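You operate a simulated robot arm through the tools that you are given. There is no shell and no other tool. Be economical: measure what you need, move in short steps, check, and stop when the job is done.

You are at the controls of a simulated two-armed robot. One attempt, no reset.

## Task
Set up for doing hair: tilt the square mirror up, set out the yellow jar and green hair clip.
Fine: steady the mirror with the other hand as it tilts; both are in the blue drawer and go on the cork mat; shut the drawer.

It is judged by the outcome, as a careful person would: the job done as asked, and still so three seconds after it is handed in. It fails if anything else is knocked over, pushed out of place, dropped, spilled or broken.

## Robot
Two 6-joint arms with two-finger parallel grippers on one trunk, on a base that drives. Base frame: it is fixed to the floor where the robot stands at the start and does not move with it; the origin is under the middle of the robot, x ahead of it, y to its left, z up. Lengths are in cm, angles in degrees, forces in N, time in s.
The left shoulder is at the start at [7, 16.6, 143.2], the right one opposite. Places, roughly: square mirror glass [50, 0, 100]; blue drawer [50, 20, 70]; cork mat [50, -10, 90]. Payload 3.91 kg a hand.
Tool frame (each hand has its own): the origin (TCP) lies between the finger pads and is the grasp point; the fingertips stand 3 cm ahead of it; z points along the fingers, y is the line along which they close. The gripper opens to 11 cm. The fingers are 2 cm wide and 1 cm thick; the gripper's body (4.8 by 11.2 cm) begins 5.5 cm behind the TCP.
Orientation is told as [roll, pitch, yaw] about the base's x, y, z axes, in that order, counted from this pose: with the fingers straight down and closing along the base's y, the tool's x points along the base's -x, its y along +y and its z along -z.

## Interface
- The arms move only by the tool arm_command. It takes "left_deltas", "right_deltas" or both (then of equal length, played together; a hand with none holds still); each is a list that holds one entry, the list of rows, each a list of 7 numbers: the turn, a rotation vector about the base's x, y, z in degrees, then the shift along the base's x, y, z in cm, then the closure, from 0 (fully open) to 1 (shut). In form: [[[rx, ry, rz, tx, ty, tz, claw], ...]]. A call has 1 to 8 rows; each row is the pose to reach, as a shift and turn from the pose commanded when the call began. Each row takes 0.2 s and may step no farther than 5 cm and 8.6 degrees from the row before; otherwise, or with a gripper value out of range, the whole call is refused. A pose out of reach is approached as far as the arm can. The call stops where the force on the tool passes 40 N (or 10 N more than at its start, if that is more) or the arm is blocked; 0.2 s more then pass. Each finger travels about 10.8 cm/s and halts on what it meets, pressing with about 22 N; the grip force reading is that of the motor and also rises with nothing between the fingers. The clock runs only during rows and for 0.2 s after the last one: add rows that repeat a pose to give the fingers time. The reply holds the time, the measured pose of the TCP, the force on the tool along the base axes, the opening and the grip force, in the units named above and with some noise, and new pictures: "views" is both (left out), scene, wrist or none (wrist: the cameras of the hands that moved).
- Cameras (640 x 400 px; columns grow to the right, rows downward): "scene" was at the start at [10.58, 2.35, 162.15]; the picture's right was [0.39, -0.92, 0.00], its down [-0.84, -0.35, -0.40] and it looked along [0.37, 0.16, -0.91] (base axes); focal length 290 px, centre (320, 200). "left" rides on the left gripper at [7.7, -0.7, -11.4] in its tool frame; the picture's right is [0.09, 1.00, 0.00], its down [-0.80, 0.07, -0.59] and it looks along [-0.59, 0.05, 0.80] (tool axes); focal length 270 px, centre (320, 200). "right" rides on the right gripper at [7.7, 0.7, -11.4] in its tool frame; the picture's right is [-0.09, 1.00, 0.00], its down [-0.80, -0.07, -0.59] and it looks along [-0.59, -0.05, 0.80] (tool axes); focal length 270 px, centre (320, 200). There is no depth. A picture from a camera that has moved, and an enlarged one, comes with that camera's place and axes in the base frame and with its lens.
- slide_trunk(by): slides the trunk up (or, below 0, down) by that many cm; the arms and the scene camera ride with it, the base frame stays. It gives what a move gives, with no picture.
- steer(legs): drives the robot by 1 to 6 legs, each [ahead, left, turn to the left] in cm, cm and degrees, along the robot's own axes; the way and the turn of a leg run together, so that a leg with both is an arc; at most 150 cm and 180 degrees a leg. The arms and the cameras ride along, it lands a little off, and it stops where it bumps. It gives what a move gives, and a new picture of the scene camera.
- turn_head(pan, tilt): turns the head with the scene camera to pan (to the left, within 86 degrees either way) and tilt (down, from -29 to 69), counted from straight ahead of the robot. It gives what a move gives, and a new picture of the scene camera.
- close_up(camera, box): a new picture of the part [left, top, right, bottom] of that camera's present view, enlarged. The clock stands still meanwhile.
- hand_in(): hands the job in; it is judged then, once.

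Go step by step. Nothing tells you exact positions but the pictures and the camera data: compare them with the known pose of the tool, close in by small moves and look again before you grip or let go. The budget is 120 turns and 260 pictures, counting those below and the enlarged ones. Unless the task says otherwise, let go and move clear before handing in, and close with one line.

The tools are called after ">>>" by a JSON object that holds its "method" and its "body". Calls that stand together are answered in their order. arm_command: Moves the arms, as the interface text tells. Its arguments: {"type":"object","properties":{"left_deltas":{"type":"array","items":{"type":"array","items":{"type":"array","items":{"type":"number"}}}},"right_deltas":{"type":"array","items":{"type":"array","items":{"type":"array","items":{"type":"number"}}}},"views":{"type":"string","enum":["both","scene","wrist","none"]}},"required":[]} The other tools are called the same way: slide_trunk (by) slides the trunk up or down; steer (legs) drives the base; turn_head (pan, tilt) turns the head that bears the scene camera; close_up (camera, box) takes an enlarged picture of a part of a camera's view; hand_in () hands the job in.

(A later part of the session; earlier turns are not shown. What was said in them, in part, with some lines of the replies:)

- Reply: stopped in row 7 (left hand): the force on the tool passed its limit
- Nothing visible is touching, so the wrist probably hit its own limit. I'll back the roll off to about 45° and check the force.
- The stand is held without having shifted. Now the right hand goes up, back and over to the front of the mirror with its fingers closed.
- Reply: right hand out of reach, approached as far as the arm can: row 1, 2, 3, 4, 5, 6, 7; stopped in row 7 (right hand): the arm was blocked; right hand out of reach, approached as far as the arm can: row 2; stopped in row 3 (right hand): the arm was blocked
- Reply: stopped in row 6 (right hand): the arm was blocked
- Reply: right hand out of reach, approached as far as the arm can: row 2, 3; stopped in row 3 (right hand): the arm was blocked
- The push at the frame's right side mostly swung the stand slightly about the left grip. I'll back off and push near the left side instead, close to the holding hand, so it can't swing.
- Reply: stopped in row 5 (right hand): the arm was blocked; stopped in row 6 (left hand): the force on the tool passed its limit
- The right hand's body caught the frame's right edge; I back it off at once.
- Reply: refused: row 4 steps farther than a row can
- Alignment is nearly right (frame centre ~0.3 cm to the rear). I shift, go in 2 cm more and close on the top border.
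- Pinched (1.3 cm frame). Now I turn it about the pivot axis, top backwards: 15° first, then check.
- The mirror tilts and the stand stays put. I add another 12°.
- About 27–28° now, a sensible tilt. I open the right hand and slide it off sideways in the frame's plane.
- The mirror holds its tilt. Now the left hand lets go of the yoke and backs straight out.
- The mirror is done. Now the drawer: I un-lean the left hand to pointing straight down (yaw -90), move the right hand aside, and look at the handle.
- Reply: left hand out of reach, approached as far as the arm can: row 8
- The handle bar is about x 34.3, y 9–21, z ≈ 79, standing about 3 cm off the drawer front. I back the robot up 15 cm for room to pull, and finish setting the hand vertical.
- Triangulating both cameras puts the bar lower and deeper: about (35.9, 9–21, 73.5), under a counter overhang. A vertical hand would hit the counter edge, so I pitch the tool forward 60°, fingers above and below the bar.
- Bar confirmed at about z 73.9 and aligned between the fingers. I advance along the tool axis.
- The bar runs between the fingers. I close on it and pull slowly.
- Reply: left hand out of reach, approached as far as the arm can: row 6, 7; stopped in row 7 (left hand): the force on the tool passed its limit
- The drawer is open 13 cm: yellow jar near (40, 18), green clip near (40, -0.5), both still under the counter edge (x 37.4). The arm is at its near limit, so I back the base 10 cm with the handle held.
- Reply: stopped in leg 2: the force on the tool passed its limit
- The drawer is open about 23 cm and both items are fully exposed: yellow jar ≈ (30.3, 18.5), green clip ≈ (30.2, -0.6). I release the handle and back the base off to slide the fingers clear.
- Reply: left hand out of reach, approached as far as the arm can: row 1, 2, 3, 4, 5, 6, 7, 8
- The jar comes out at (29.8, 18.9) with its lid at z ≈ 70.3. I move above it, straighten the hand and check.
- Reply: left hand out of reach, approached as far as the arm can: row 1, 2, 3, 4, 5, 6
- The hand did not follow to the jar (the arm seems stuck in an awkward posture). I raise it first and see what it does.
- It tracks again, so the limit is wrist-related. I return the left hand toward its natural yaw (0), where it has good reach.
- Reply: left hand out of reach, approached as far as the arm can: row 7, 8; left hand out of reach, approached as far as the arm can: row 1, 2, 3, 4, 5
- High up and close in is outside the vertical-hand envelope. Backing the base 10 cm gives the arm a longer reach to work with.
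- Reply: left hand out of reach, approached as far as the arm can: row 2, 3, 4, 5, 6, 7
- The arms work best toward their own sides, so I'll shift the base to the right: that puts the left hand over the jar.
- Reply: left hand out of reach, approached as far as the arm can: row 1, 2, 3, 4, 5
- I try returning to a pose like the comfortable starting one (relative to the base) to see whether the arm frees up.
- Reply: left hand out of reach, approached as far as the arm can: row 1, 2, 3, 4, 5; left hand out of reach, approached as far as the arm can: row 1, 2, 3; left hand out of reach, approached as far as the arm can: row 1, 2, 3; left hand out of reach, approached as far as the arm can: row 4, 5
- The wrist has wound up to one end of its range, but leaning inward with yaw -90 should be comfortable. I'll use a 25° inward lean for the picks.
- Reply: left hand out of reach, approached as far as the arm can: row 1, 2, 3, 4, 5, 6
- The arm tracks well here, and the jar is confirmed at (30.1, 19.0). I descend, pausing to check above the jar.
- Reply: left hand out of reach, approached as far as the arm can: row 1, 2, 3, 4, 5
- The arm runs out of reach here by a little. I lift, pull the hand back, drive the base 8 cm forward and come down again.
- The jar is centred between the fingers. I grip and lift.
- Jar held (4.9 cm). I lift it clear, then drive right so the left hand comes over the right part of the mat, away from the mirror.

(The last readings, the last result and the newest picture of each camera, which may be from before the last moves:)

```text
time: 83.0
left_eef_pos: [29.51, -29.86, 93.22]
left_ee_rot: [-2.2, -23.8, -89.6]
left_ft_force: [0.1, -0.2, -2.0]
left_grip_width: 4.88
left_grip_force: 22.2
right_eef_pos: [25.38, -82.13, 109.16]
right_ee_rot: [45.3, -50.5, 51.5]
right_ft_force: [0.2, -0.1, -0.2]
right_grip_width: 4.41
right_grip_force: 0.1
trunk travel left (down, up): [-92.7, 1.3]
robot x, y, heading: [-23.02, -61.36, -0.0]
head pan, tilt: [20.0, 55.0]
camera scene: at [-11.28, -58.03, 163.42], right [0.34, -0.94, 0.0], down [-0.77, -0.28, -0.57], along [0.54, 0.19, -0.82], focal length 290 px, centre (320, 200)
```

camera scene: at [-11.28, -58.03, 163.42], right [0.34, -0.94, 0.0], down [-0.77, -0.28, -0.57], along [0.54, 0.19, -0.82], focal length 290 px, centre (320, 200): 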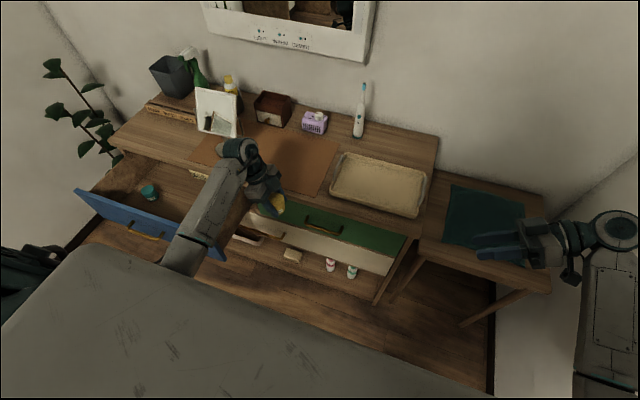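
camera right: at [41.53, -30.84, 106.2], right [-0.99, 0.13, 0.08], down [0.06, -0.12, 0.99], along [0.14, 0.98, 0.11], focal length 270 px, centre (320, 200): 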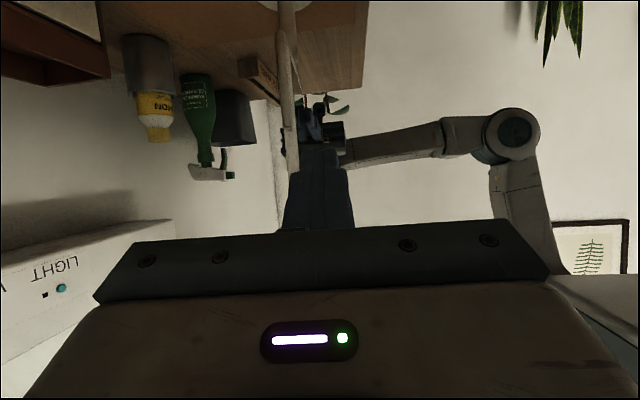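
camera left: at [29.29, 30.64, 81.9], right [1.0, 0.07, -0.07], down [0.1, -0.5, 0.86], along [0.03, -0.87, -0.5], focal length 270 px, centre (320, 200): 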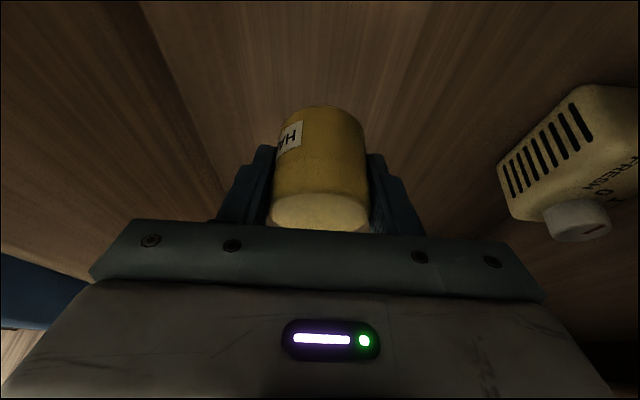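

>>> {"method": "steer", "body": {"legs": [[9, 0, 0]]}}

>>> {"method": "arm_command", "body": {"left_deltas": [[[0, 0, 0, 3, 0, 0, 0.75], [0, 0, 0, 6.5, 0, -1, 0.75], [0, 0, 0, 6.5, 0, -2, 0.75]]]}}

>>> {"method": "close_up", "body": {"camera": "scene", "box": [160, 80, 360, 230]}}

```text
time: 84.1
left_eef_pos: [38.11, -30.03, 93.44]
left_ee_rot: [-2.0, -23.7, -89.9]
left_ft_force: [-0.3, 0.4, -1.0]
left_grip_width: 4.89
left_grip_force: 22.0
right_eef_pos: [33.89, -82.37, 109.48]
right_ee_rot: [45.1, -50.5, 51.5]
right_ft_force: [-1.0, -0.5, 0.1]
right_grip_width: 4.36
right_grip_force: 0.1
trunk travel left (down, up): [-92.7, 1.3]
robot x, y, heading: [-14.38, -60.79, -0.3]
head pan, tilt: [20.0, 55.0]
camera scene: at [-2.99, -58.27, 163.48], right [0.34, -0.94, 0.0], down [-0.77, -0.28, -0.58], along [0.54, 0.19, -0.82], focal length 290 px, centre (320, 200)
```

scene: 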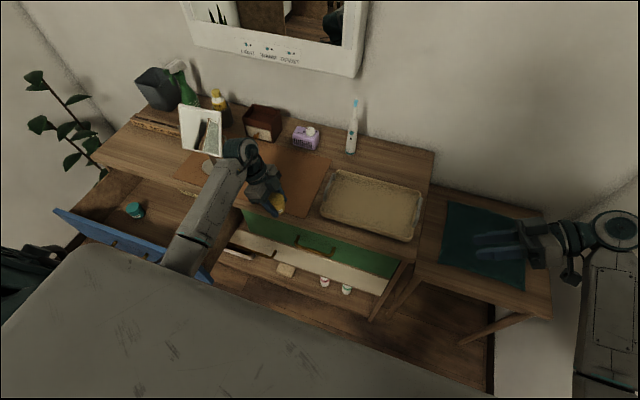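

```text
time: 84.9
left_eef_pos: [45.02, -30.06, 91.08]
left_ee_rot: [-2.3, -23.7, -89.7]
left_ft_force: [0.7, -0.3, -1.8]
left_grip_width: 4.88
left_grip_force: 22.3
right_eef_pos: [34.4, -82.28, 109.12]
right_ee_rot: [45.4, -50.4, 51.3]
right_ft_force: [-0.2, -0.3, -0.4]
right_grip_width: 4.4
right_grip_force: 0.1
trunk travel left (down, up): [-92.7, 1.3]
robot x, y, heading: [-14.21, -60.79, 0.1]
head pan, tilt: [20.0, 55.0]
camera scene: at [-2.23, -58.31, 163.42], right [0.34, -0.94, 0.0], down [-0.77, -0.28, -0.57], along [0.54, 0.19, -0.82], focal length 290 px, centre (320, 200)
camera left: at [44.73, -18.29, 98.61], right [0.99, 0.07, -0.07], down [0.1, -0.5, 0.86], along [0.02, -0.87, -0.5], focal length 270 px, centre (320, 200)
```

scene: 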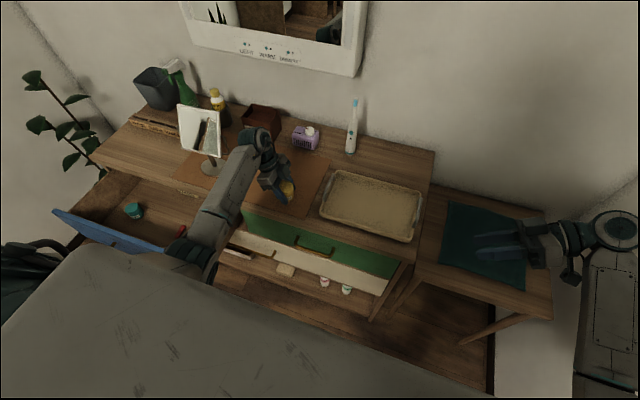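
left: 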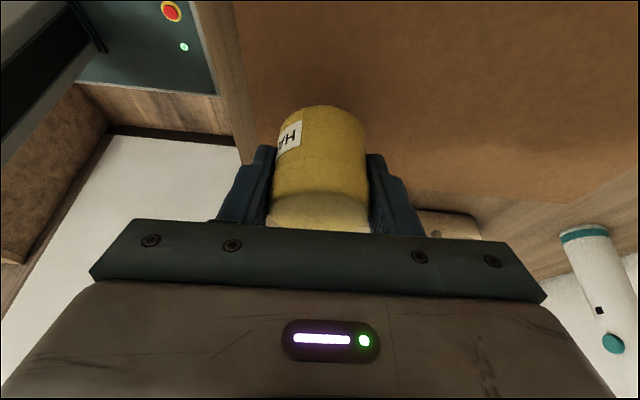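

```text
2.67 times, centred on (260, 155) of scene
camera zoom: at [-2.23, -58.31, 163.42], right [0.34, -0.94, 0.0], down [-0.77, -0.28, -0.57], along [0.54, 0.19, -0.82], focal length 774 px, centre (480, 320)
```

zoom: 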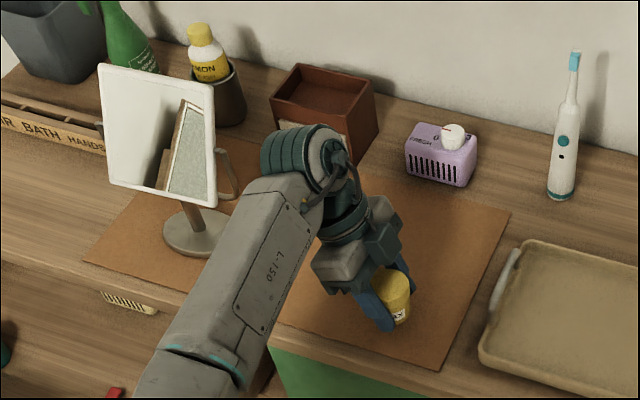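

The jar is over the mat. I move 1 cm deeper and lower it gently.

>>> {"method": "arm_command", "body": {"left_deltas": [[[0, 0, 0, 1, 0, -1, 0.75], [0, 0, 0, 1, 0, -2, 0.75], [0, 0, 0, 1, 0, -2.4, 0.75], [0, 0, 0, 1, 0, -2.7, 0.75], [0, 0, 0, 1, 0, -2.9, 0.75]]], "views": "wrist"}}

```text
time: 86.1
left_eef_pos: [45.98, -30.08, 88.78]
left_ee_rot: [-1.8, -23.5, -89.8]
left_ft_force: [6.1, 0.7, 21.1]
left_grip_width: 4.93
left_grip_force: 22.4
right_eef_pos: [34.09, -82.53, 109.16]
right_ee_rot: [45.3, -50.6, 51.4]
right_ft_force: [0.0, 0.1, 0.1]
right_grip_width: 4.44
right_grip_force: 0.1
trunk travel left (down, up): [-92.7, 1.3]
robot x, y, heading: [-14.59, -61.14, -0.4]
head pan, tilt: [20.0, 55.0]
camera left: at [45.62, -18.34, 96.23], right [1.0, 0.07, -0.06], down [0.09, -0.5, 0.86], along [0.03, -0.87, -0.5], focal length 270 px, centre (320, 200)
```

left: 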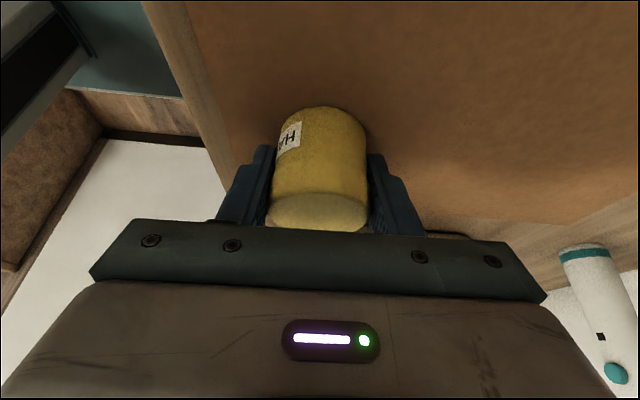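

The jar has touched down (21 N up). I ease off, open, and retreat along the tool axis.

>>> {"method": "arm_command", "body": {"left_deltas": [[[0, 0, 0, 0, 0, 0.45, 0.75], [0, 0, 0, 0, 0, 0.5, 0.6], [0, 0, 0, 0, 0, 0.5, 0.45], [0, 0, 0, 0, 0, 0.5, 0.35], [0, 0, 0, 0, 1.2, 3, 0.3], [0, 0, 0, 0, 2.5, 6, 0.3], [0, 0, 0, -3, 3, 8, 0.3]]]}}

>>> {"method": "close_up", "body": {"camera": "scene", "box": [160, 80, 360, 230]}}

```text
time: 87.7
left_eef_pos: [42.37, -27.09, 96.49]
left_ee_rot: [-2.2, -23.6, -89.8]
left_ft_force: [-0.8, -0.8, 0.8]
left_grip_width: 7.71
left_grip_force: 0.2
right_eef_pos: [34.04, -82.41, 109.26]
right_ee_rot: [45.2, -50.5, 51.4]
right_ft_force: [-1.0, -0.6, -0.1]
right_grip_width: 4.39
right_grip_force: 0.1
trunk travel left (down, up): [-92.7, 1.3]
robot x, y, heading: [-14.51, -61.05, -0.3]
head pan, tilt: [20.0, 55.0]
camera scene: at [-2.68, -58.31, 163.45], right [0.34, -0.94, 0.0], down [-0.77, -0.28, -0.57], along [0.54, 0.19, -0.82], focal length 290 px, centre (320, 200)
camera left: at [42.12, -15.31, 103.87], right [1.0, 0.07, -0.07], down [0.1, -0.5, 0.86], along [0.03, -0.87, -0.5], focal length 270 px, centre (320, 200)
```

scene: 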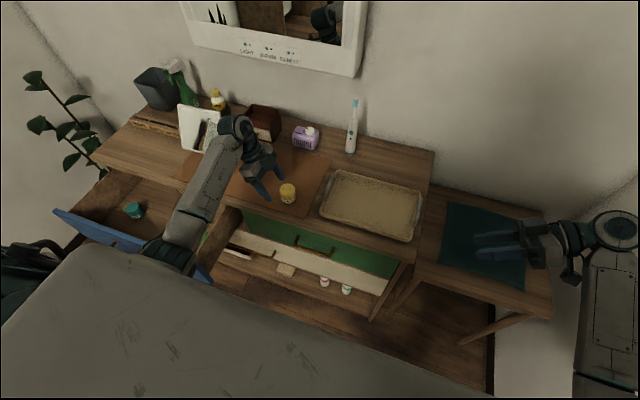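
left: 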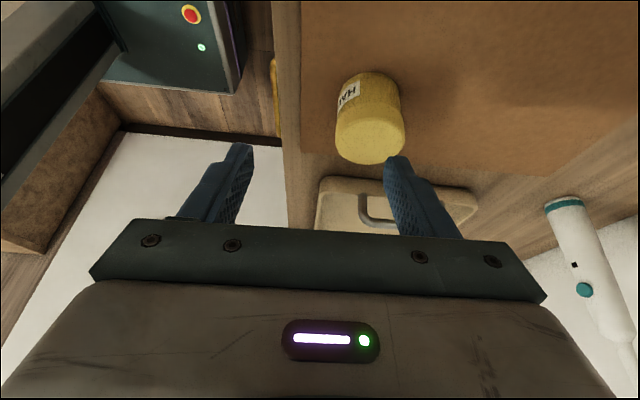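

```text
2.67 times, centred on (260, 155) of scene
camera zoom: at [-2.68, -58.31, 163.45], right [0.34, -0.94, 0.0], down [-0.77, -0.28, -0.57], along [0.54, 0.19, -0.82], focal length 774 px, centre (480, 320)
```

zoom: 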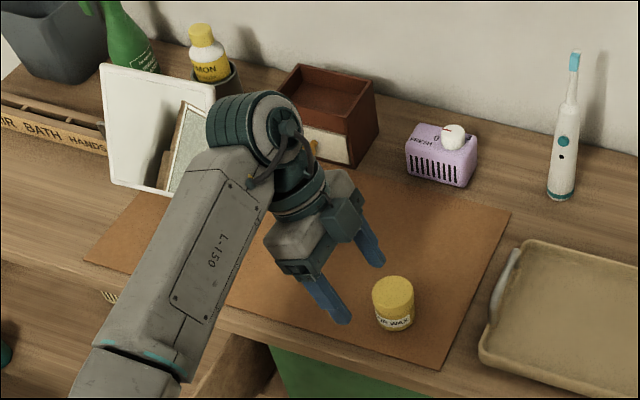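

The jar stands on the mat. Now back off and drive left to bring the left hand over the green clip.

>>> {"method": "steer", "body": {"legs": [[-11, 0, 0], [0, 27, 0]]}}

>>> {"method": "close_up", "body": {"camera": "left", "box": [0, 0, 640, 400]}}

```text
time: 90.5
left_eef_pos: [31.7, -0.08, 96.49]
left_ee_rot: [-2.3, -23.6, -89.8]
left_ft_force: [0.1, 0.0, 0.8]
left_grip_width: 7.72
left_grip_force: 0.0
right_eef_pos: [23.27, -55.4, 109.18]
right_ee_rot: [45.5, -50.6, 51.0]
right_ft_force: [0.1, -0.1, 0.4]
right_grip_width: 4.38
right_grip_force: 0.1
trunk travel left (down, up): [-92.7, 1.3]
robot x, y, heading: [-24.95, -33.65, -0.1]
head pan, tilt: [20.0, 55.0]
camera scene: at [-13.34, -31.34, 163.44], right [0.34, -0.94, 0.0], down [-0.77, -0.27, -0.57], along [0.54, 0.19, -0.82], focal length 290 px, centre (320, 200)
```

scene: 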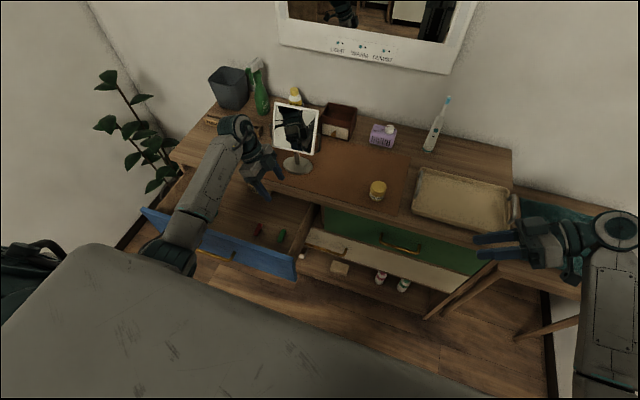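

```text
1.00 times, centred on (320, 200) of left
camera zoom: at [31.53, 11.62, 103.86], right [1.0, 0.07, -0.07], down [0.1, -0.5, 0.86], along [0.02, -0.86, -0.5], focal length 270 px, centre (320, 200)
```

zoom: 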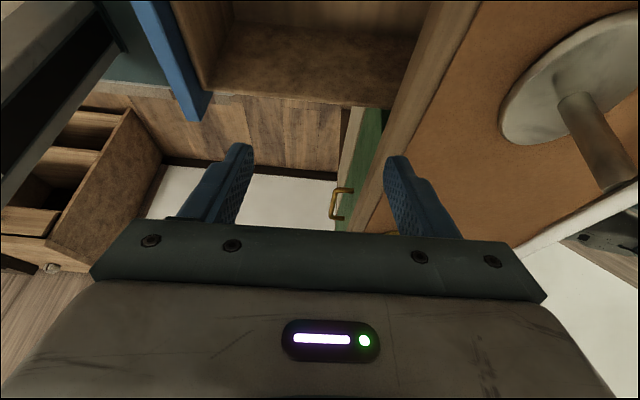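

>>> {"method": "arm_command", "body": {"left_deltas": [[[0, 0, 0, -0.7, 0.3, -4, 0.2], [0, 0, 0, -1.4, 0.6, -8, 0.2], [0, 0, 0, -1.4, 0.8, -12, 0.2], [0, 0, 0, -1.4, 0.8, -16, 0.2], [0, 0, 0, -1.4, 0.8, -19, 0.2]]]}}

>>> {"method": "close_up", "body": {"camera": "scene", "box": [180, 170, 340, 290]}}

```text
time: 91.7
left_eef_pos: [30.53, 1.0, 77.1]
left_ee_rot: [-2.2, -23.6, -89.9]
left_ft_force: [-0.3, -0.4, -0.9]
left_grip_width: 8.81
left_grip_force: 0.1
right_eef_pos: [23.3, -55.23, 109.17]
right_ee_rot: [45.5, -50.3, 51.1]
right_ft_force: [-0.2, 0.3, 0.1]
right_grip_width: 4.4
right_grip_force: 0.1
trunk travel left (down, up): [-92.7, 1.3]
robot x, y, heading: [-25.44, -33.59, -0.1]
head pan, tilt: [20.0, 55.0]
camera scene: at [-13.22, -31.11, 163.43], right [0.34, -0.94, 0.0], down [-0.77, -0.28, -0.57], along [0.54, 0.19, -0.82], focal length 290 px, centre (320, 200)
camera left: at [30.25, 12.73, 84.65], right [1.0, 0.07, -0.07], down [0.09, -0.5, 0.86], along [0.02, -0.87, -0.5], focal length 270 px, centre (320, 200)
```

scene: 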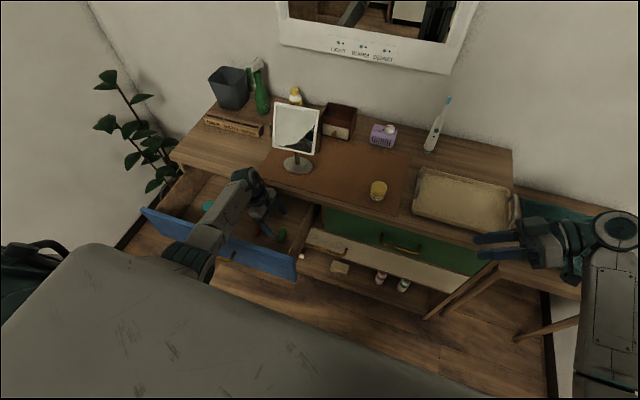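
left: 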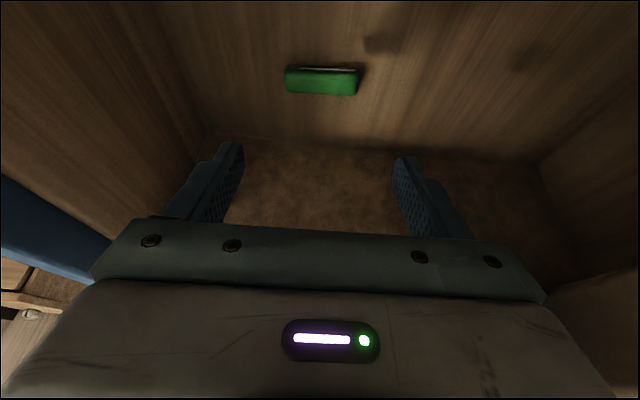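

```text
3.33 times, centred on (260, 230) of scene
camera zoom: at [-13.22, -31.11, 163.43], right [0.34, -0.94, 0.0], down [-0.77, -0.28, -0.57], along [0.54, 0.19, -0.82], focal length 968 px, centre (520, 100)
```

zoom: 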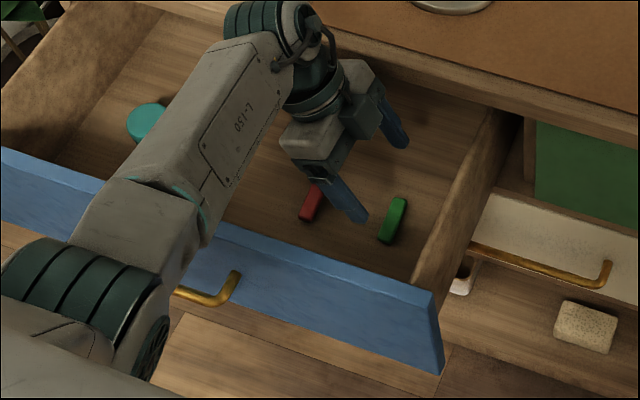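

Green clip at about (30.0, -0.4), 5.5 cm long along x. I descend with the fingers straddling its ends.

>>> {"method": "arm_command", "body": {"left_deltas": [[[0, 0, 0, -0.3, -0.1, -3, 0.2], [0, 0, 0, -0.5, -0.2, -5.5, 0.2], [0, 0, 0, -0.5, -0.2, -7.2, 0.2], [0, 0, 0, -0.5, -0.2, -7.9, 0.25], [0, 0, 0, -0.5, -0.2, -7.9, 0.3]]]}}

>>> {"method": "close_up", "body": {"camera": "scene", "box": [220, 190, 320, 265]}}

```text
time: 92.9
left_eef_pos: [29.86, 0.61, 69.55]
left_ee_rot: [-2.3, -23.7, -89.8]
left_ft_force: [0.3, -0.6, 0.2]
left_grip_width: 7.68
left_grip_force: 0.1
right_eef_pos: [23.35, -55.13, 108.99]
right_ee_rot: [45.4, -50.4, 51.0]
right_ft_force: [-0.5, -0.6, -0.5]
right_grip_width: 4.43
right_grip_force: 0.1
trunk travel left (down, up): [-92.7, 1.3]
robot x, y, heading: [-25.08, -33.13, -0.2]
head pan, tilt: [20.0, 55.0]
camera scene: at [-13.3, -31.08, 163.43], right [0.34, -0.94, 0.0], down [-0.77, -0.28, -0.57], along [0.54, 0.19, -0.82], focal length 290 px, centre (320, 200)
camera left: at [29.68, 12.39, 76.85], right [1.0, 0.07, -0.07], down [0.1, -0.5, 0.86], along [0.02, -0.87, -0.5], focal length 270 px, centre (320, 200)
```

scene: 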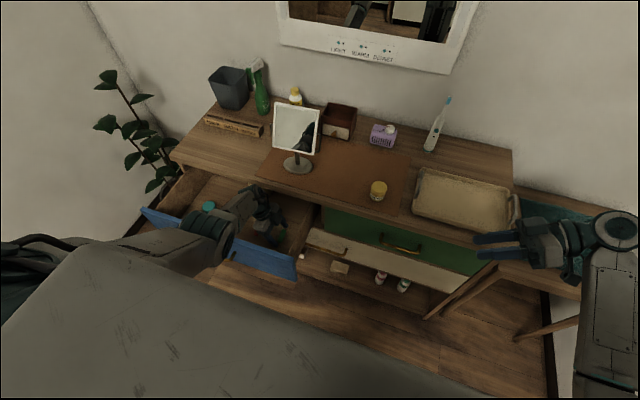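
left: 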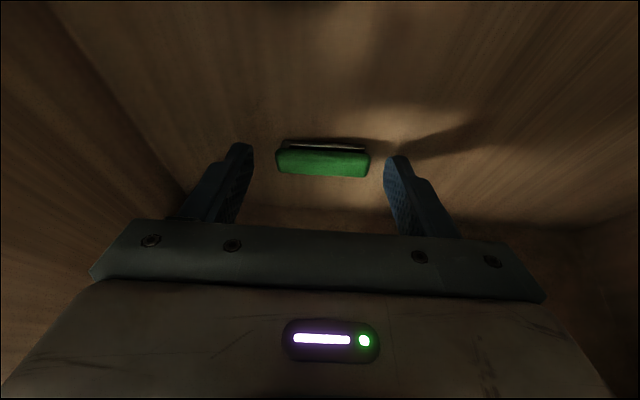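

```text
5.33 times, centred on (270, 228) of scene
camera zoom: at [-13.3, -31.08, 163.43], right [0.34, -0.94, 0.0], down [-0.77, -0.28, -0.57], along [0.54, 0.19, -0.82], focal length 1548 px, centre (587, 53)
```

zoom: 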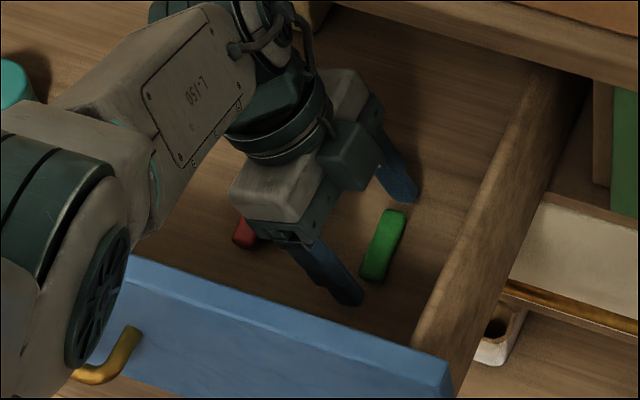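

>>> {"method": "arm_command", "body": {"left_deltas": [[[0, 0, 0, 0.05, 0, -0.4, 0.35], [0, 0, 0, 0.05, 0, -0.4, 0.42], [0, 0, 0, 0.05, 0, -0.4, 0.48], [0, 0, 0, 0.05, 0, -0.4, 0.6], [0, 0, 0, 0.05, 0, -0.4, 0.7]]], "views": "wrist"}}

```text
time: 94.1
left_eef_pos: [29.95, 0.72, 69.0]
left_ee_rot: [-2.4, -23.7, -89.9]
left_ft_force: [0.1, 0.5, 0.0]
left_grip_width: 5.48
left_grip_force: 21.8
right_eef_pos: [23.31, -55.21, 109.11]
right_ee_rot: [45.4, -50.4, 51.0]
right_ft_force: [0.1, -0.5, 0.7]
right_grip_width: 4.42
right_grip_force: 0.2
trunk travel left (down, up): [-92.7, 1.3]
robot x, y, heading: [-24.94, -33.38, -0.3]
head pan, tilt: [20.0, 55.0]
camera left: at [29.67, 12.44, 76.46], right [1.0, 0.07, -0.07], down [0.1, -0.5, 0.86], along [0.02, -0.87, -0.5], focal length 270 px, centre (320, 200)
```

left: 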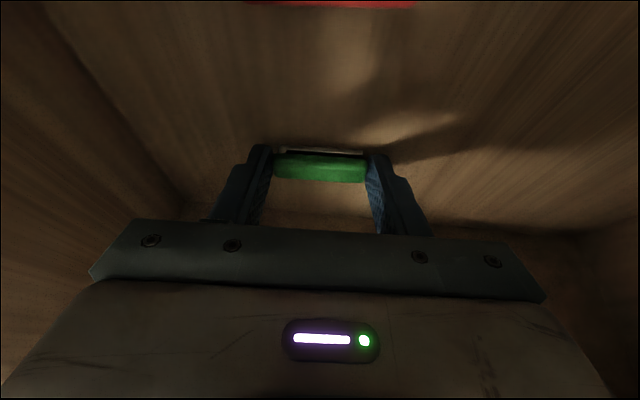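

The clip is gripped by its ends (5.5 cm). I lift it straight up in two stages.

>>> {"method": "arm_command", "body": {"left_deltas": [[[0, 0, 0, 0, 0, 1, 0.7], [0, 0, 0, 0, 0, 4, 0.7], [0, 0, 0, 0, 0, 8, 0.7], [0, 0, 0, 0, 0, 12, 0.7], [0, 0, 0, 0, 0, 16, 0.7], [0, 0, 0, 0, 0, 20, 0.7], [0, 0, 0, 0, 0, 24, 0.7]]], "views": "wrist"}}

```text
time: 95.7
left_eef_pos: [29.74, 0.7, 93.03]
left_ee_rot: [-2.3, -23.6, -89.8]
left_ft_force: [-0.2, 0.0, -0.1]
left_grip_width: 5.46
left_grip_force: 22.2
right_eef_pos: [23.17, -55.22, 109.1]
right_ee_rot: [45.4, -50.5, 51.0]
right_ft_force: [-0.7, 0.5, 0.3]
right_grip_width: 4.37
right_grip_force: 0.2
trunk travel left (down, up): [-92.7, 1.3]
robot x, y, heading: [-25.32, -33.87, -0.4]
head pan, tilt: [20.0, 55.0]
camera left: at [29.58, 12.49, 100.45], right [1.0, 0.07, -0.07], down [0.1, -0.5, 0.86], along [0.02, -0.87, -0.5], focal length 270 px, centre (320, 200)
```

left: 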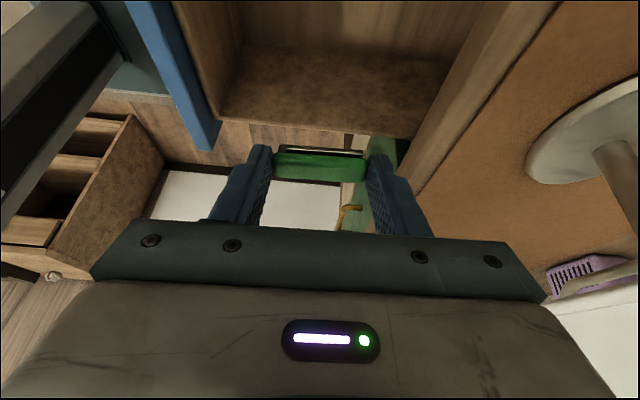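

Clip secure. I drive to the mat: right 24 cm, then forward 9 cm.

>>> {"method": "steer", "body": {"legs": [[0, -24, 0], [9, 0, 0]]}}

```text
time: 98.1
left_eef_pos: [38.36, -23.0, 93.16]
left_ee_rot: [-2.2, -23.6, -89.9]
left_ft_force: [-1.2, 0.3, 0.6]
left_grip_width: 5.42
left_grip_force: 21.7
right_eef_pos: [31.74, -79.09, 109.32]
right_ee_rot: [45.2, -50.6, 51.3]
right_ft_force: [-1.0, -0.4, -1.0]
right_grip_width: 4.39
right_grip_force: 0.0
trunk travel left (down, up): [-92.7, 1.3]
robot x, y, heading: [-16.5, -57.6, -0.2]
head pan, tilt: [20.0, 55.0]
camera scene: at [-5.02, -54.98, 163.48], right [0.34, -0.94, 0.0], down [-0.77, -0.28, -0.58], along [0.54, 0.19, -0.82], focal length 290 px, centre (320, 200)
```

scene: 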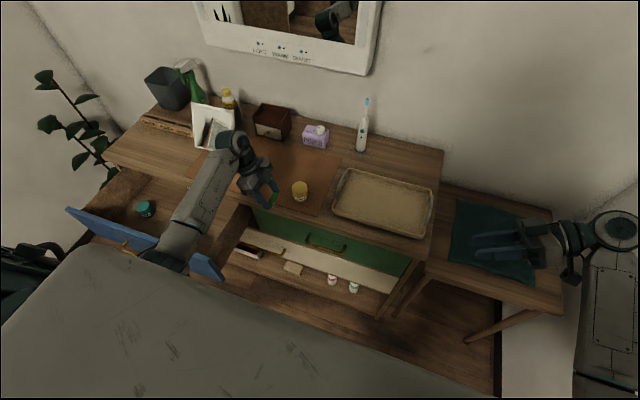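

>>> {"method": "arm_command", "body": {"left_deltas": [[[0, 0, 0, 3.5, 0, 0, 0.7], [0, 0, 0, 6.8, -0.2, 0, 0.7], [0, 0, 0, 6.8, -0.2, -2, 0.7], [0, 0, 0, 6.8, -0.2, -3.5, 0.7]]]}}

>>> {"method": "close_up", "body": {"camera": "scene", "box": [180, 80, 380, 230]}}

```text
time: 99.1
left_eef_pos: [45.3, -23.23, 89.49]
left_ee_rot: [-2.3, -23.7, -89.8]
left_ft_force: [-0.5, 0.3, -0.6]
left_grip_width: 5.43
left_grip_force: 21.6
right_eef_pos: [32.13, -78.96, 109.1]
right_ee_rot: [45.4, -50.4, 51.1]
right_ft_force: [0.1, 0.1, -0.1]
right_grip_width: 4.37
right_grip_force: 0.1
trunk travel left (down, up): [-92.7, 1.3]
robot x, y, heading: [-16.3, -57.59, -0.2]
head pan, tilt: [20.0, 55.0]
camera scene: at [-4.48, -54.91, 163.43], right [0.34, -0.94, 0.0], down [-0.77, -0.28, -0.57], along [0.54, 0.19, -0.82], focal length 290 px, centre (320, 200)
camera left: at [45.16, -11.49, 96.96], right [1.0, 0.07, -0.07], down [0.1, -0.5, 0.86], along [0.02, -0.87, -0.5], focal length 270 px, centre (320, 200)
```

scene: 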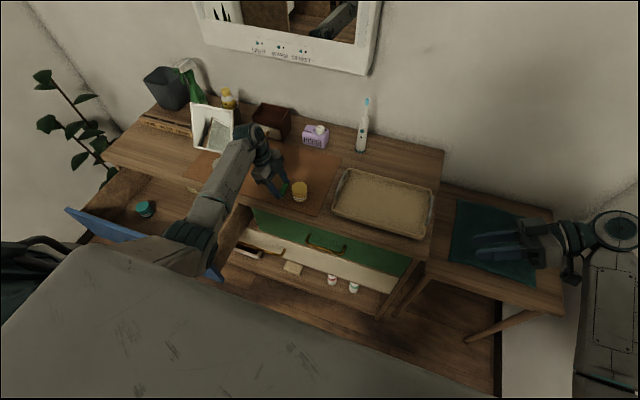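
left: 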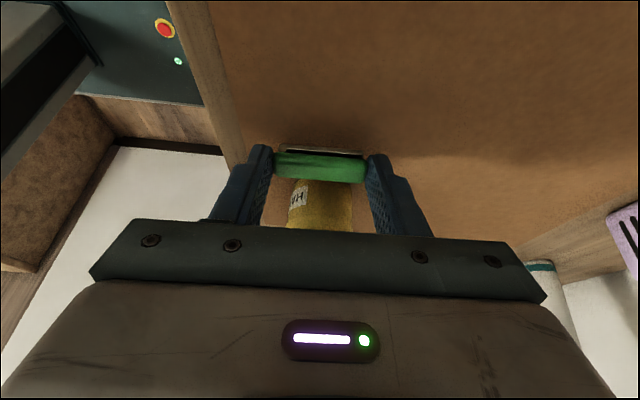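

```text
2.67 times, centred on (280, 155) of scene
camera zoom: at [-4.48, -54.91, 163.43], right [0.34, -0.94, 0.0], down [-0.77, -0.28, -0.57], along [0.54, 0.19, -0.82], focal length 774 px, centre (427, 320)
```

zoom: 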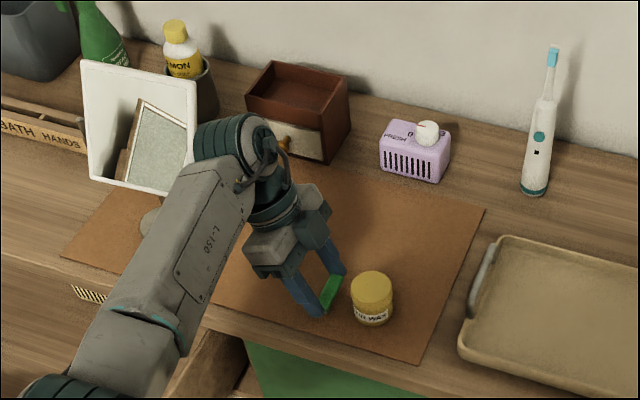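

The clip is over the mat between mirror and jar. I lower the last bit gently until contact.

>>> {"method": "arm_command", "body": {"left_deltas": [[[0, 0, 0, 0, 0, -0.4, 0.7], [0, 0, 0, 0, 0, -0.7, 0.7], [0, 0, 0, 0, 0, -0.9, 0.7], [0, 0, 0, 0, 0, -0.9, 0.7]]], "views": "none"}}

```text
time: 100.1
left_eef_pos: [45.48, -23.27, 88.57]
left_ee_rot: [-2.2, -23.5, -89.8]
left_ft_force: [0.5, 0.2, 5.3]
left_grip_width: 5.42
left_grip_force: 22.5
right_eef_pos: [32.08, -78.99, 109.22]
right_ee_rot: [45.3, -50.5, 51.0]
right_ft_force: [-0.3, 0.2, -0.6]
right_grip_width: 4.41
right_grip_force: 0.0
trunk travel left (down, up): [-92.7, 1.3]
robot x, y, heading: [-16.53, -57.36, -0.3]
head pan, tilt: [20.0, 55.0]
```

Contact (5 N). I open and retreat along the tool axis.

>>> {"method": "arm_command", "body": {"left_deltas": [[[0, 0, 0, 0, 0, 0, 0.45], [0, 0, 0, 0, 0, 0, 0.35], [0, 0, 0, 0, 0, 0, 0.3], [0, 0, 0, 0, 1, 2.3, 0.3], [0, 0, 0, 0, 1.7, 5, 0.3], [0, 0, 0, -3, 1.7, 8, 0.3], [0, 0, 0, -6, 1.7, 8, 0.3]]]}}

>>> {"method": "close_up", "body": {"camera": "scene", "box": [180, 80, 380, 230]}}

```text
time: 101.7
left_eef_pos: [39.45, -21.53, 96.72]
left_ee_rot: [-2.2, -23.8, -89.7]
left_ft_force: [-1.5, 1.1, -0.6]
left_grip_width: 7.73
left_grip_force: 0.0
right_eef_pos: [32.02, -78.91, 109.2]
right_ee_rot: [45.3, -50.6, 51.2]
right_ft_force: [0.1, -0.6, 0.5]
right_grip_width: 4.38
right_grip_force: 0.0
trunk travel left (down, up): [-92.7, 1.3]
robot x, y, heading: [-16.16, -57.36, -0.3]
head pan, tilt: [20.0, 55.0]
camera scene: at [-4.68, -54.87, 163.45], right [0.34, -0.94, 0.0], down [-0.77, -0.28, -0.57], along [0.54, 0.19, -0.82], focal length 290 px, centre (320, 200)
camera left: at [39.17, -9.85, 104.18], right [1.0, 0.07, -0.07], down [0.09, -0.5, 0.86], along [0.02, -0.87, -0.5], focal length 270 px, centre (320, 200)
```

scene: 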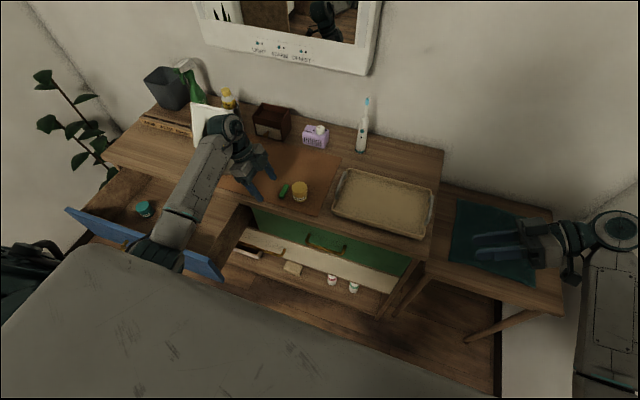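
left: 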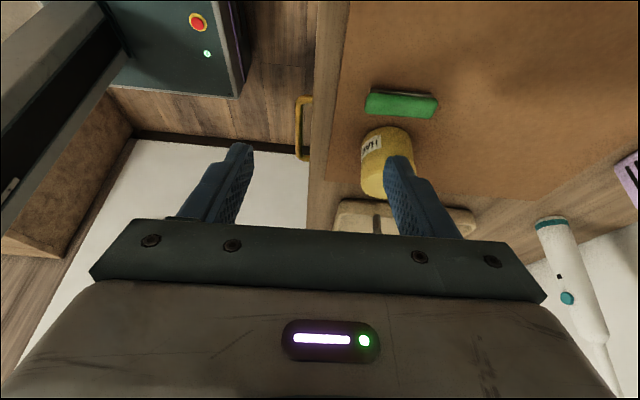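

```text
2.67 times, centred on (280, 155) of scene
camera zoom: at [-4.68, -54.87, 163.45], right [0.34, -0.94, 0.0], down [-0.77, -0.28, -0.57], along [0.54, 0.19, -0.82], focal length 774 px, centre (427, 320)
```

zoom: 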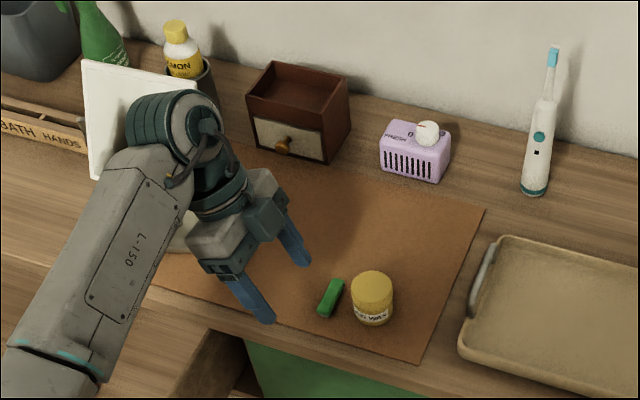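

Both items are set out on the mat. Now the drawer: I back off and drive left so the left hand sits in front of it.

>>> {"method": "steer", "body": {"legs": [[-29, 0, 0], [0, 40, 0]]}}

>>> {"method": "arm_command", "body": {"left_deltas": [[[0, -8, 0, 0, 0, -1, 0.6], [0, -16, 0, 0, 0, -2, 0.8], [0, -24, 0, 0, 0, -4, 1], [0, -32, 0, 0, 0, -6, 1], [0, -40, 0, 0, 0, -9, 1], [0, -48, 0, -1, 0, -12, 1], [0, -55, 0, -1, 0, -15, 1]]]}}

```text
time: 105.8
left_eef_pos: [10.77, 18.44, 96.8]
left_ee_rot: [-2.3, -23.6, -89.7]
left_ft_force: [0.0, -0.4, -0.7]
left_grip_width: 7.68
left_grip_force: 0.1
right_eef_pos: [3.39, -39.07, 109.15]
right_ee_rot: [45.5, -50.5, 51.1]
right_ft_force: [-0.2, 0.0, 0.2]
right_grip_width: 4.39
right_grip_force: 0.1
trunk travel left (down, up): [-92.7, 1.3]
robot x, y, heading: [-45.01, -17.27, -0.3]
head pan, tilt: [20.0, 55.0]
camera scene: at [-33.22, -15.12, 163.44], right [0.34, -0.94, 0.0], down [-0.77, -0.28, -0.57], along [0.54, 0.2, -0.82], focal length 290 px, centre (320, 200)
```

scene: 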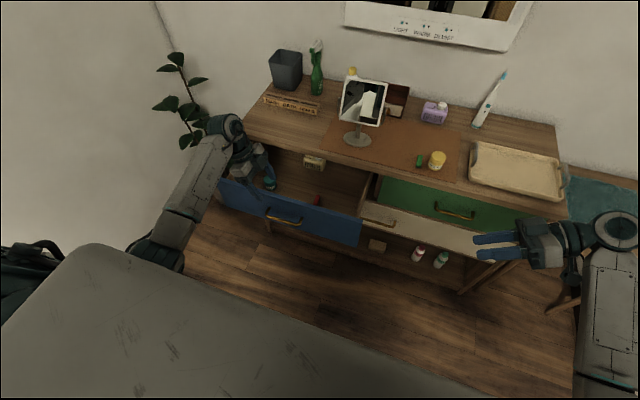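

```text
time: 107.4
left_eef_pos: [9.68, 18.65, 81.49]
left_ee_rot: [55.1, -13.5, -109.6]
left_ft_force: [-0.8, -0.2, 0.2]
left_grip_width: 0.0
left_grip_force: 21.5
right_eef_pos: [3.48, -38.96, 109.1]
right_ee_rot: [45.4, -50.4, 51.1]
right_ft_force: [0.8, 0.9, -0.1]
right_grip_width: 4.41
right_grip_force: 0.1
trunk travel left (down, up): [-92.7, 1.3]
robot x, y, heading: [-45.23, -17.12, -0.2]
head pan, tilt: [20.0, 55.0]
camera scene: at [-33.17, -14.9, 163.43], right [0.34, -0.94, 0.0], down [-0.77, -0.28, -0.57], along [0.54, 0.19, -0.82], focal length 290 px, centre (320, 200)
camera left: at [3.49, 30.35, 85.64], right [0.63, 0.07, 0.77], down [-0.65, -0.5, 0.57], along [0.42, -0.86, -0.27], focal length 270 px, centre (320, 200)
```

scene: 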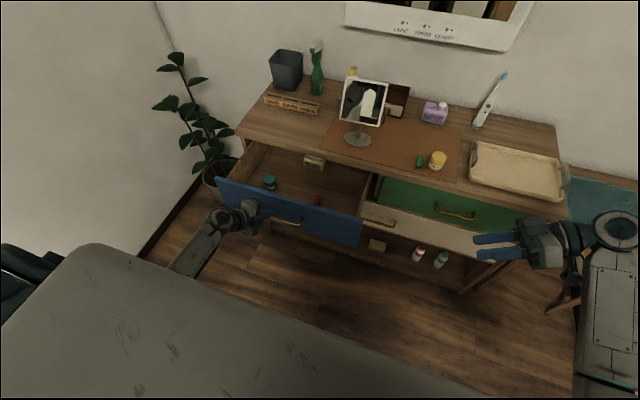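
left: 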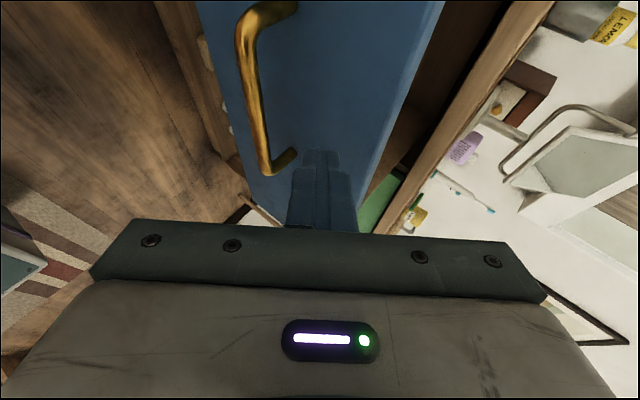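

The pitched pose works. I pitch slightly more and bring the closed fingertips in front of the drawer face, left of the handle.

>>> {"method": "arm_command", "body": {"left_deltas": [[[0, -5, 0, -1.5, 2.5, -2, 1], [0, -10, 0, -2, 5, -4.5, 1], [0, -14, 0, -2, 7.5, -7, 1], [0, -14, 0, -2, 7.5, -7.8, 1]]]}}

>>> {"method": "close_up", "body": {"camera": "scene", "box": [160, 130, 380, 280]}}

```text
time: 108.4
left_eef_pos: [7.75, 25.98, 73.77]
left_ee_rot: [68.5, -8.5, -112.1]
left_ft_force: [0.3, 0.0, -0.1]
left_grip_width: 0.0
left_grip_force: 22.0
right_eef_pos: [3.34, -39.0, 109.05]
right_ee_rot: [45.4, -50.3, 51.2]
right_ft_force: [0.3, -0.6, 0.2]
right_grip_width: 4.39
right_grip_force: 0.1
trunk travel left (down, up): [-92.7, 1.3]
robot x, y, heading: [-44.79, -17.08, -0.3]
head pan, tilt: [20.0, 55.0]
camera scene: at [-33.25, -14.92, 163.44], right [0.34, -0.94, 0.0], down [-0.77, -0.28, -0.57], along [0.54, 0.19, -0.82], focal length 290 px, centre (320, 200)
camera left: at [0.71, 37.67, 76.18], right [0.42, 0.07, 0.9], down [-0.77, -0.5, 0.4], along [0.48, -0.87, -0.16], focal length 270 px, centre (320, 200)
```

scene: 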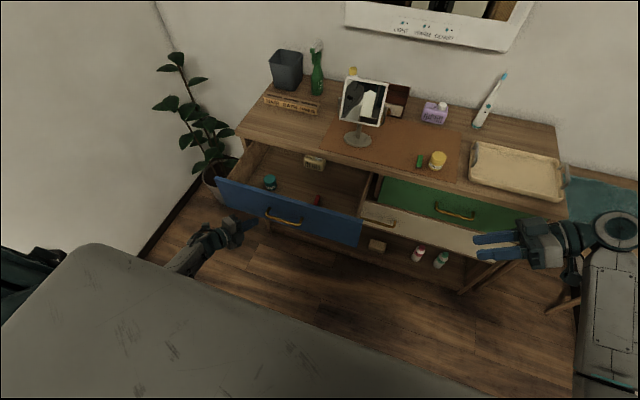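
left: 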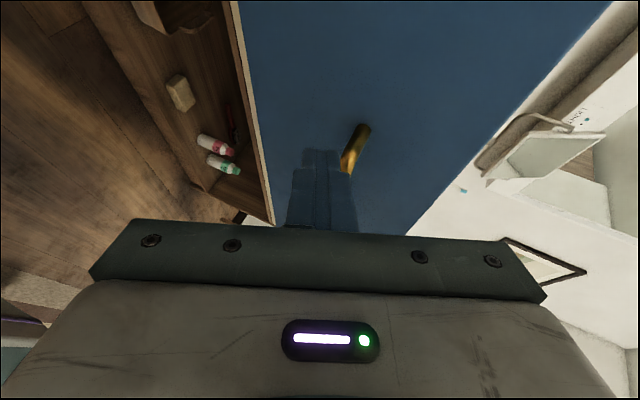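

```text
2.67 times, centred on (270, 205) of scene
camera zoom: at [-33.25, -14.92, 163.44], right [0.34, -0.94, 0.0], down [-0.77, -0.28, -0.57], along [0.54, 0.19, -0.82], focal length 774 px, centre (453, 187)
```

zoom: 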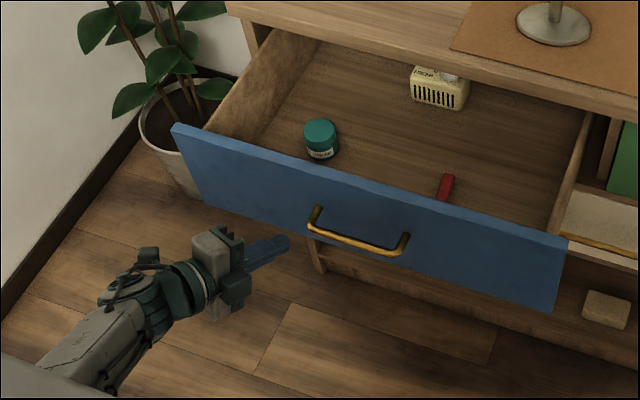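

The fingertips face the drawer front, 5 cm away and clear of the handle. I drive forward to push it in.

>>> {"method": "steer", "body": {"legs": [[10, 0, 0], [14, 0, 0]]}}

>>> {"method": "close_up", "body": {"camera": "left", "box": [0, 0, 640, 400]}}

```text
time: 110.5
left_eef_pos: [31.5, 25.99, 73.75]
left_ee_rot: [68.5, -8.5, -112.2]
left_ft_force: [-0.5, -0.3, 0.3]
left_grip_width: 0.01
left_grip_force: 21.9
right_eef_pos: [27.24, -38.91, 109.23]
right_ee_rot: [45.3, -50.5, 51.3]
right_ft_force: [0.1, 0.3, -0.5]
right_grip_width: 4.41
right_grip_force: 0.1
trunk travel left (down, up): [-92.7, 1.3]
robot x, y, heading: [-20.91, -17.55, -0.3]
head pan, tilt: [20.0, 55.0]
camera scene: at [-9.45, -14.97, 163.45], right [0.34, -0.94, 0.0], down [-0.77, -0.28, -0.57], along [0.54, 0.2, -0.82], focal length 290 px, centre (320, 200)
```

scene: 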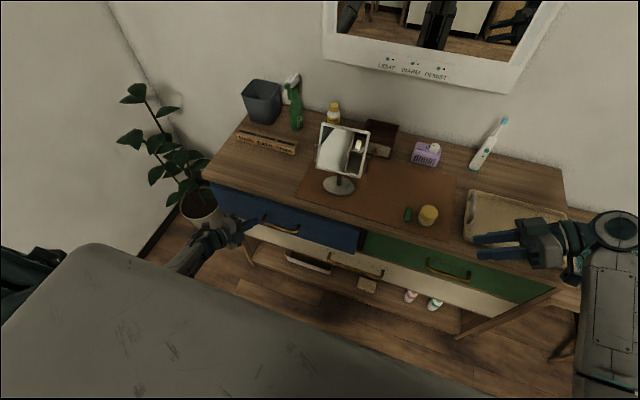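

```text
1.00 times, centred on (320, 200) of left
camera zoom: at [24.52, 37.64, 76.23], right [0.42, 0.07, 0.9], down [-0.77, -0.5, 0.4], along [0.48, -0.86, -0.16], focal length 270 px, centre (320, 200)
```

zoom: 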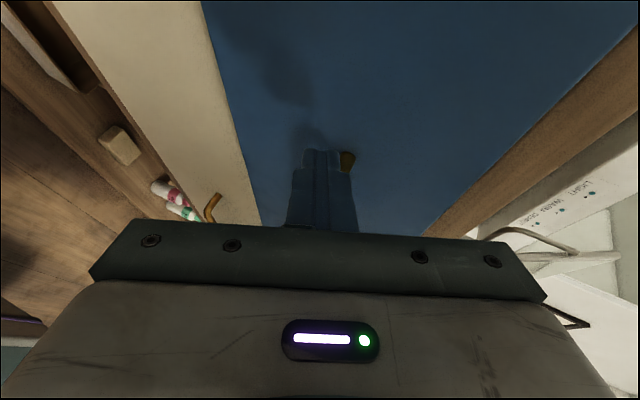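

Nearly closed. I push the rest with the arm in small steps.

>>> {"method": "arm_command", "body": {"left_deltas": [[[0, 0, 0, 1, 0, 0, 1], [0, 0, 0, 2, 0, 0, 1], [0, 0, 0, 3, 0, 0, 1], [0, 0, 0, 4, 0, 0, 1], [0, 0, 0, 4.6, 0, 0, 1], [0, 0, 0, 5.2, 0, 0, 1], [0, 0, 0, 5.7, 0, 0, 1]]], "views": "wrist"}}

>>> {"method": "close_up", "body": {"camera": "scene", "box": [180, 150, 400, 300]}}

```text
time: 112.3
left_eef_pos: [36.31, 25.85, 73.71]
left_ee_rot: [68.3, -8.5, -112.2]
left_ft_force: [-19.6, -0.8, 18.5]
left_grip_width: 0.01
left_grip_force: 22.0
right_eef_pos: [26.95, -39.04, 109.27]
right_ee_rot: [45.4, -50.7, 51.5]
right_ft_force: [0.8, -0.2, 1.1]
right_grip_width: 4.41
right_grip_force: 0.0
trunk travel left (down, up): [-92.7, 1.3]
robot x, y, heading: [-20.81, -17.31, 0.0]
head pan, tilt: [20.0, 55.0]
stopped in row 7 (left hand): the force on the tool passed its limit (the readings are from after the stop); the commanded pose is now the measured one
camera left: at [29.26, 37.57, 76.17], right [0.43, 0.07, 0.9], down [-0.77, -0.5, 0.4], along [0.48, -0.87, -0.16], focal length 270 px, centre (320, 200)
```

left: 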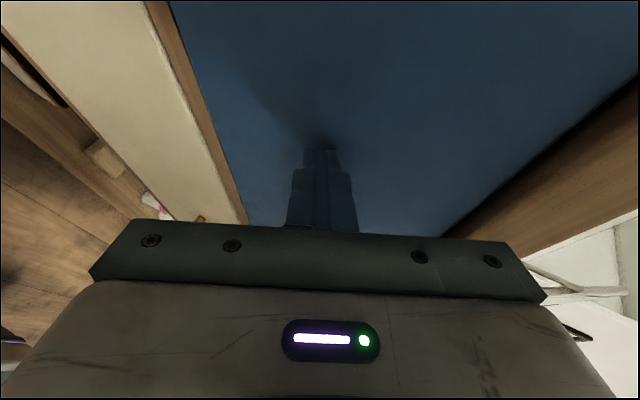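

```text
2.67 times, centred on (290, 225) of scene
camera zoom: at [-9.97, -15.25, 163.52], right [0.34, -0.94, 0.0], down [-0.77, -0.28, -0.58], along [0.54, 0.2, -0.82], focal length 774 px, centre (400, 133)
```

zoom: 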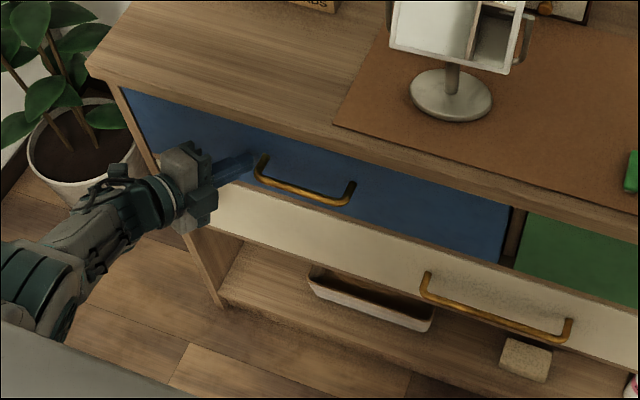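

The drawer hit its stop and looks flush with the green one. I back the hand away and take a final look.

>>> {"method": "arm_command", "body": {"left_deltas": [[[0, 0, 0, -2, 0, 0, 1], [0, 0, 0, -5, 0, 0, 1], [0, 0, 0, -8, 0, 0, 1]]], "views": "none"}}

>>> {"method": "steer", "body": {"legs": [[-15, 0, 0]]}}

>>> {"method": "close_up", "body": {"camera": "scene", "box": [190, 50, 530, 270]}}

>>> {"method": "close_up", "body": {"camera": "scene", "box": [220, 150, 400, 270]}}

```text
time: 113.1
left_eef_pos: [28.7, 25.71, 73.37]
left_ee_rot: [68.0, -8.6, -112.0]
left_ft_force: [0.3, 0.0, -0.1]
left_grip_width: 0.0
left_grip_force: 21.6
right_eef_pos: [27.17, -38.93, 109.06]
right_ee_rot: [45.4, -50.5, 51.4]
right_ft_force: [0.1, -0.4, 0.0]
right_grip_width: 4.43
right_grip_force: 0.1
trunk travel left (down, up): [-92.7, 1.3]
robot x, y, heading: [-21.36, -17.27, 0.1]
head pan, tilt: [20.0, 55.0]
```

```text
time: 114.4
left_eef_pos: [14.05, 25.6, 73.1]
left_ee_rot: [67.7, -8.7, -111.9]
left_ft_force: [0.1, -0.1, -0.6]
left_grip_width: 0.01
left_grip_force: 21.8
right_eef_pos: [12.77, -38.88, 109.04]
right_ee_rot: [45.5, -50.3, 51.1]
right_ft_force: [-0.3, 0.1, 0.8]
right_grip_width: 4.38
right_grip_force: 0.0
trunk travel left (down, up): [-92.7, 1.3]
robot x, y, heading: [-36.02, -17.38, 0.1]
head pan, tilt: [20.0, 55.0]
camera scene: at [-23.8, -14.96, 163.4], right [0.34, -0.94, 0.0], down [-0.77, -0.28, -0.57], along [0.54, 0.2, -0.82], focal length 290 px, centre (320, 200)
```

scene: 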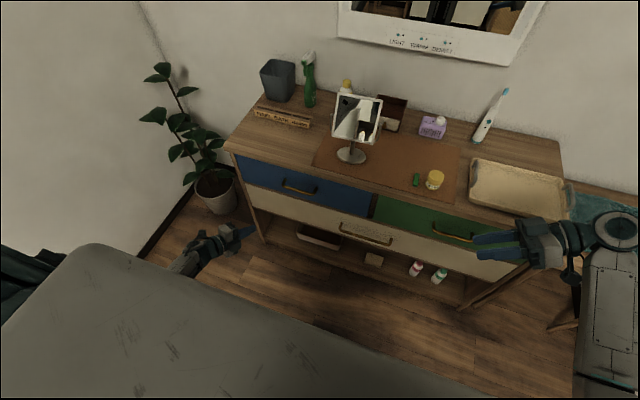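

```text
1.82 times, centred on (360, 160) of scene
camera zoom: at [-23.8, -14.96, 163.4], right [0.34, -0.94, 0.0], down [-0.77, -0.28, -0.57], along [0.54, 0.2, -0.82], focal length 528 px, centre (247, 273)
```

zoom: 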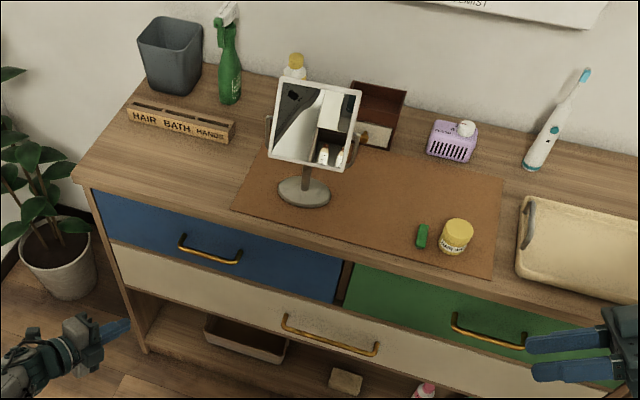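

```text
3.33 times, centred on (310, 210) of scene
camera zoom: at [-23.8, -14.96, 163.4], right [0.34, -0.94, 0.0], down [-0.77, -0.28, -0.57], along [0.54, 0.2, -0.82], focal length 968 px, centre (353, 167)
```

zoom: 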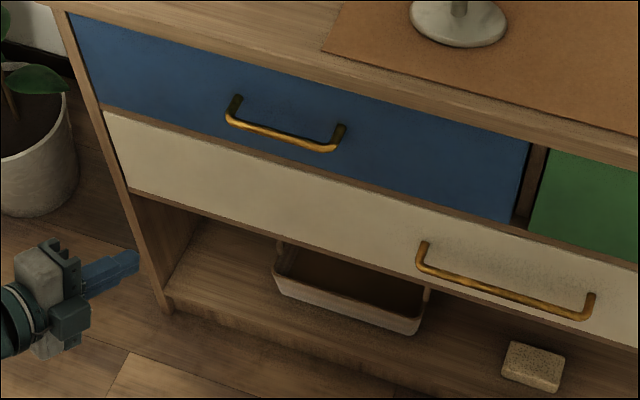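

The mirror is tilted back and holding, the jar and clip are on the mat, the drawer is shut flush, nothing else looks disturbed, and both hands are clear. I'm handing in.

>>> {"method": "hand_in", "body": {}}

```text
The job is handed in.
```

I've set things up for doing hair: the square mirror is tilted up by about 27° (I steadied the stand with the other hand), the yellow jar and green hair clip are on the cork mat, and the blue drawer is shut. While I tilted the mirror, its stand turned a few degrees and shifted about a centimetre on the mat.
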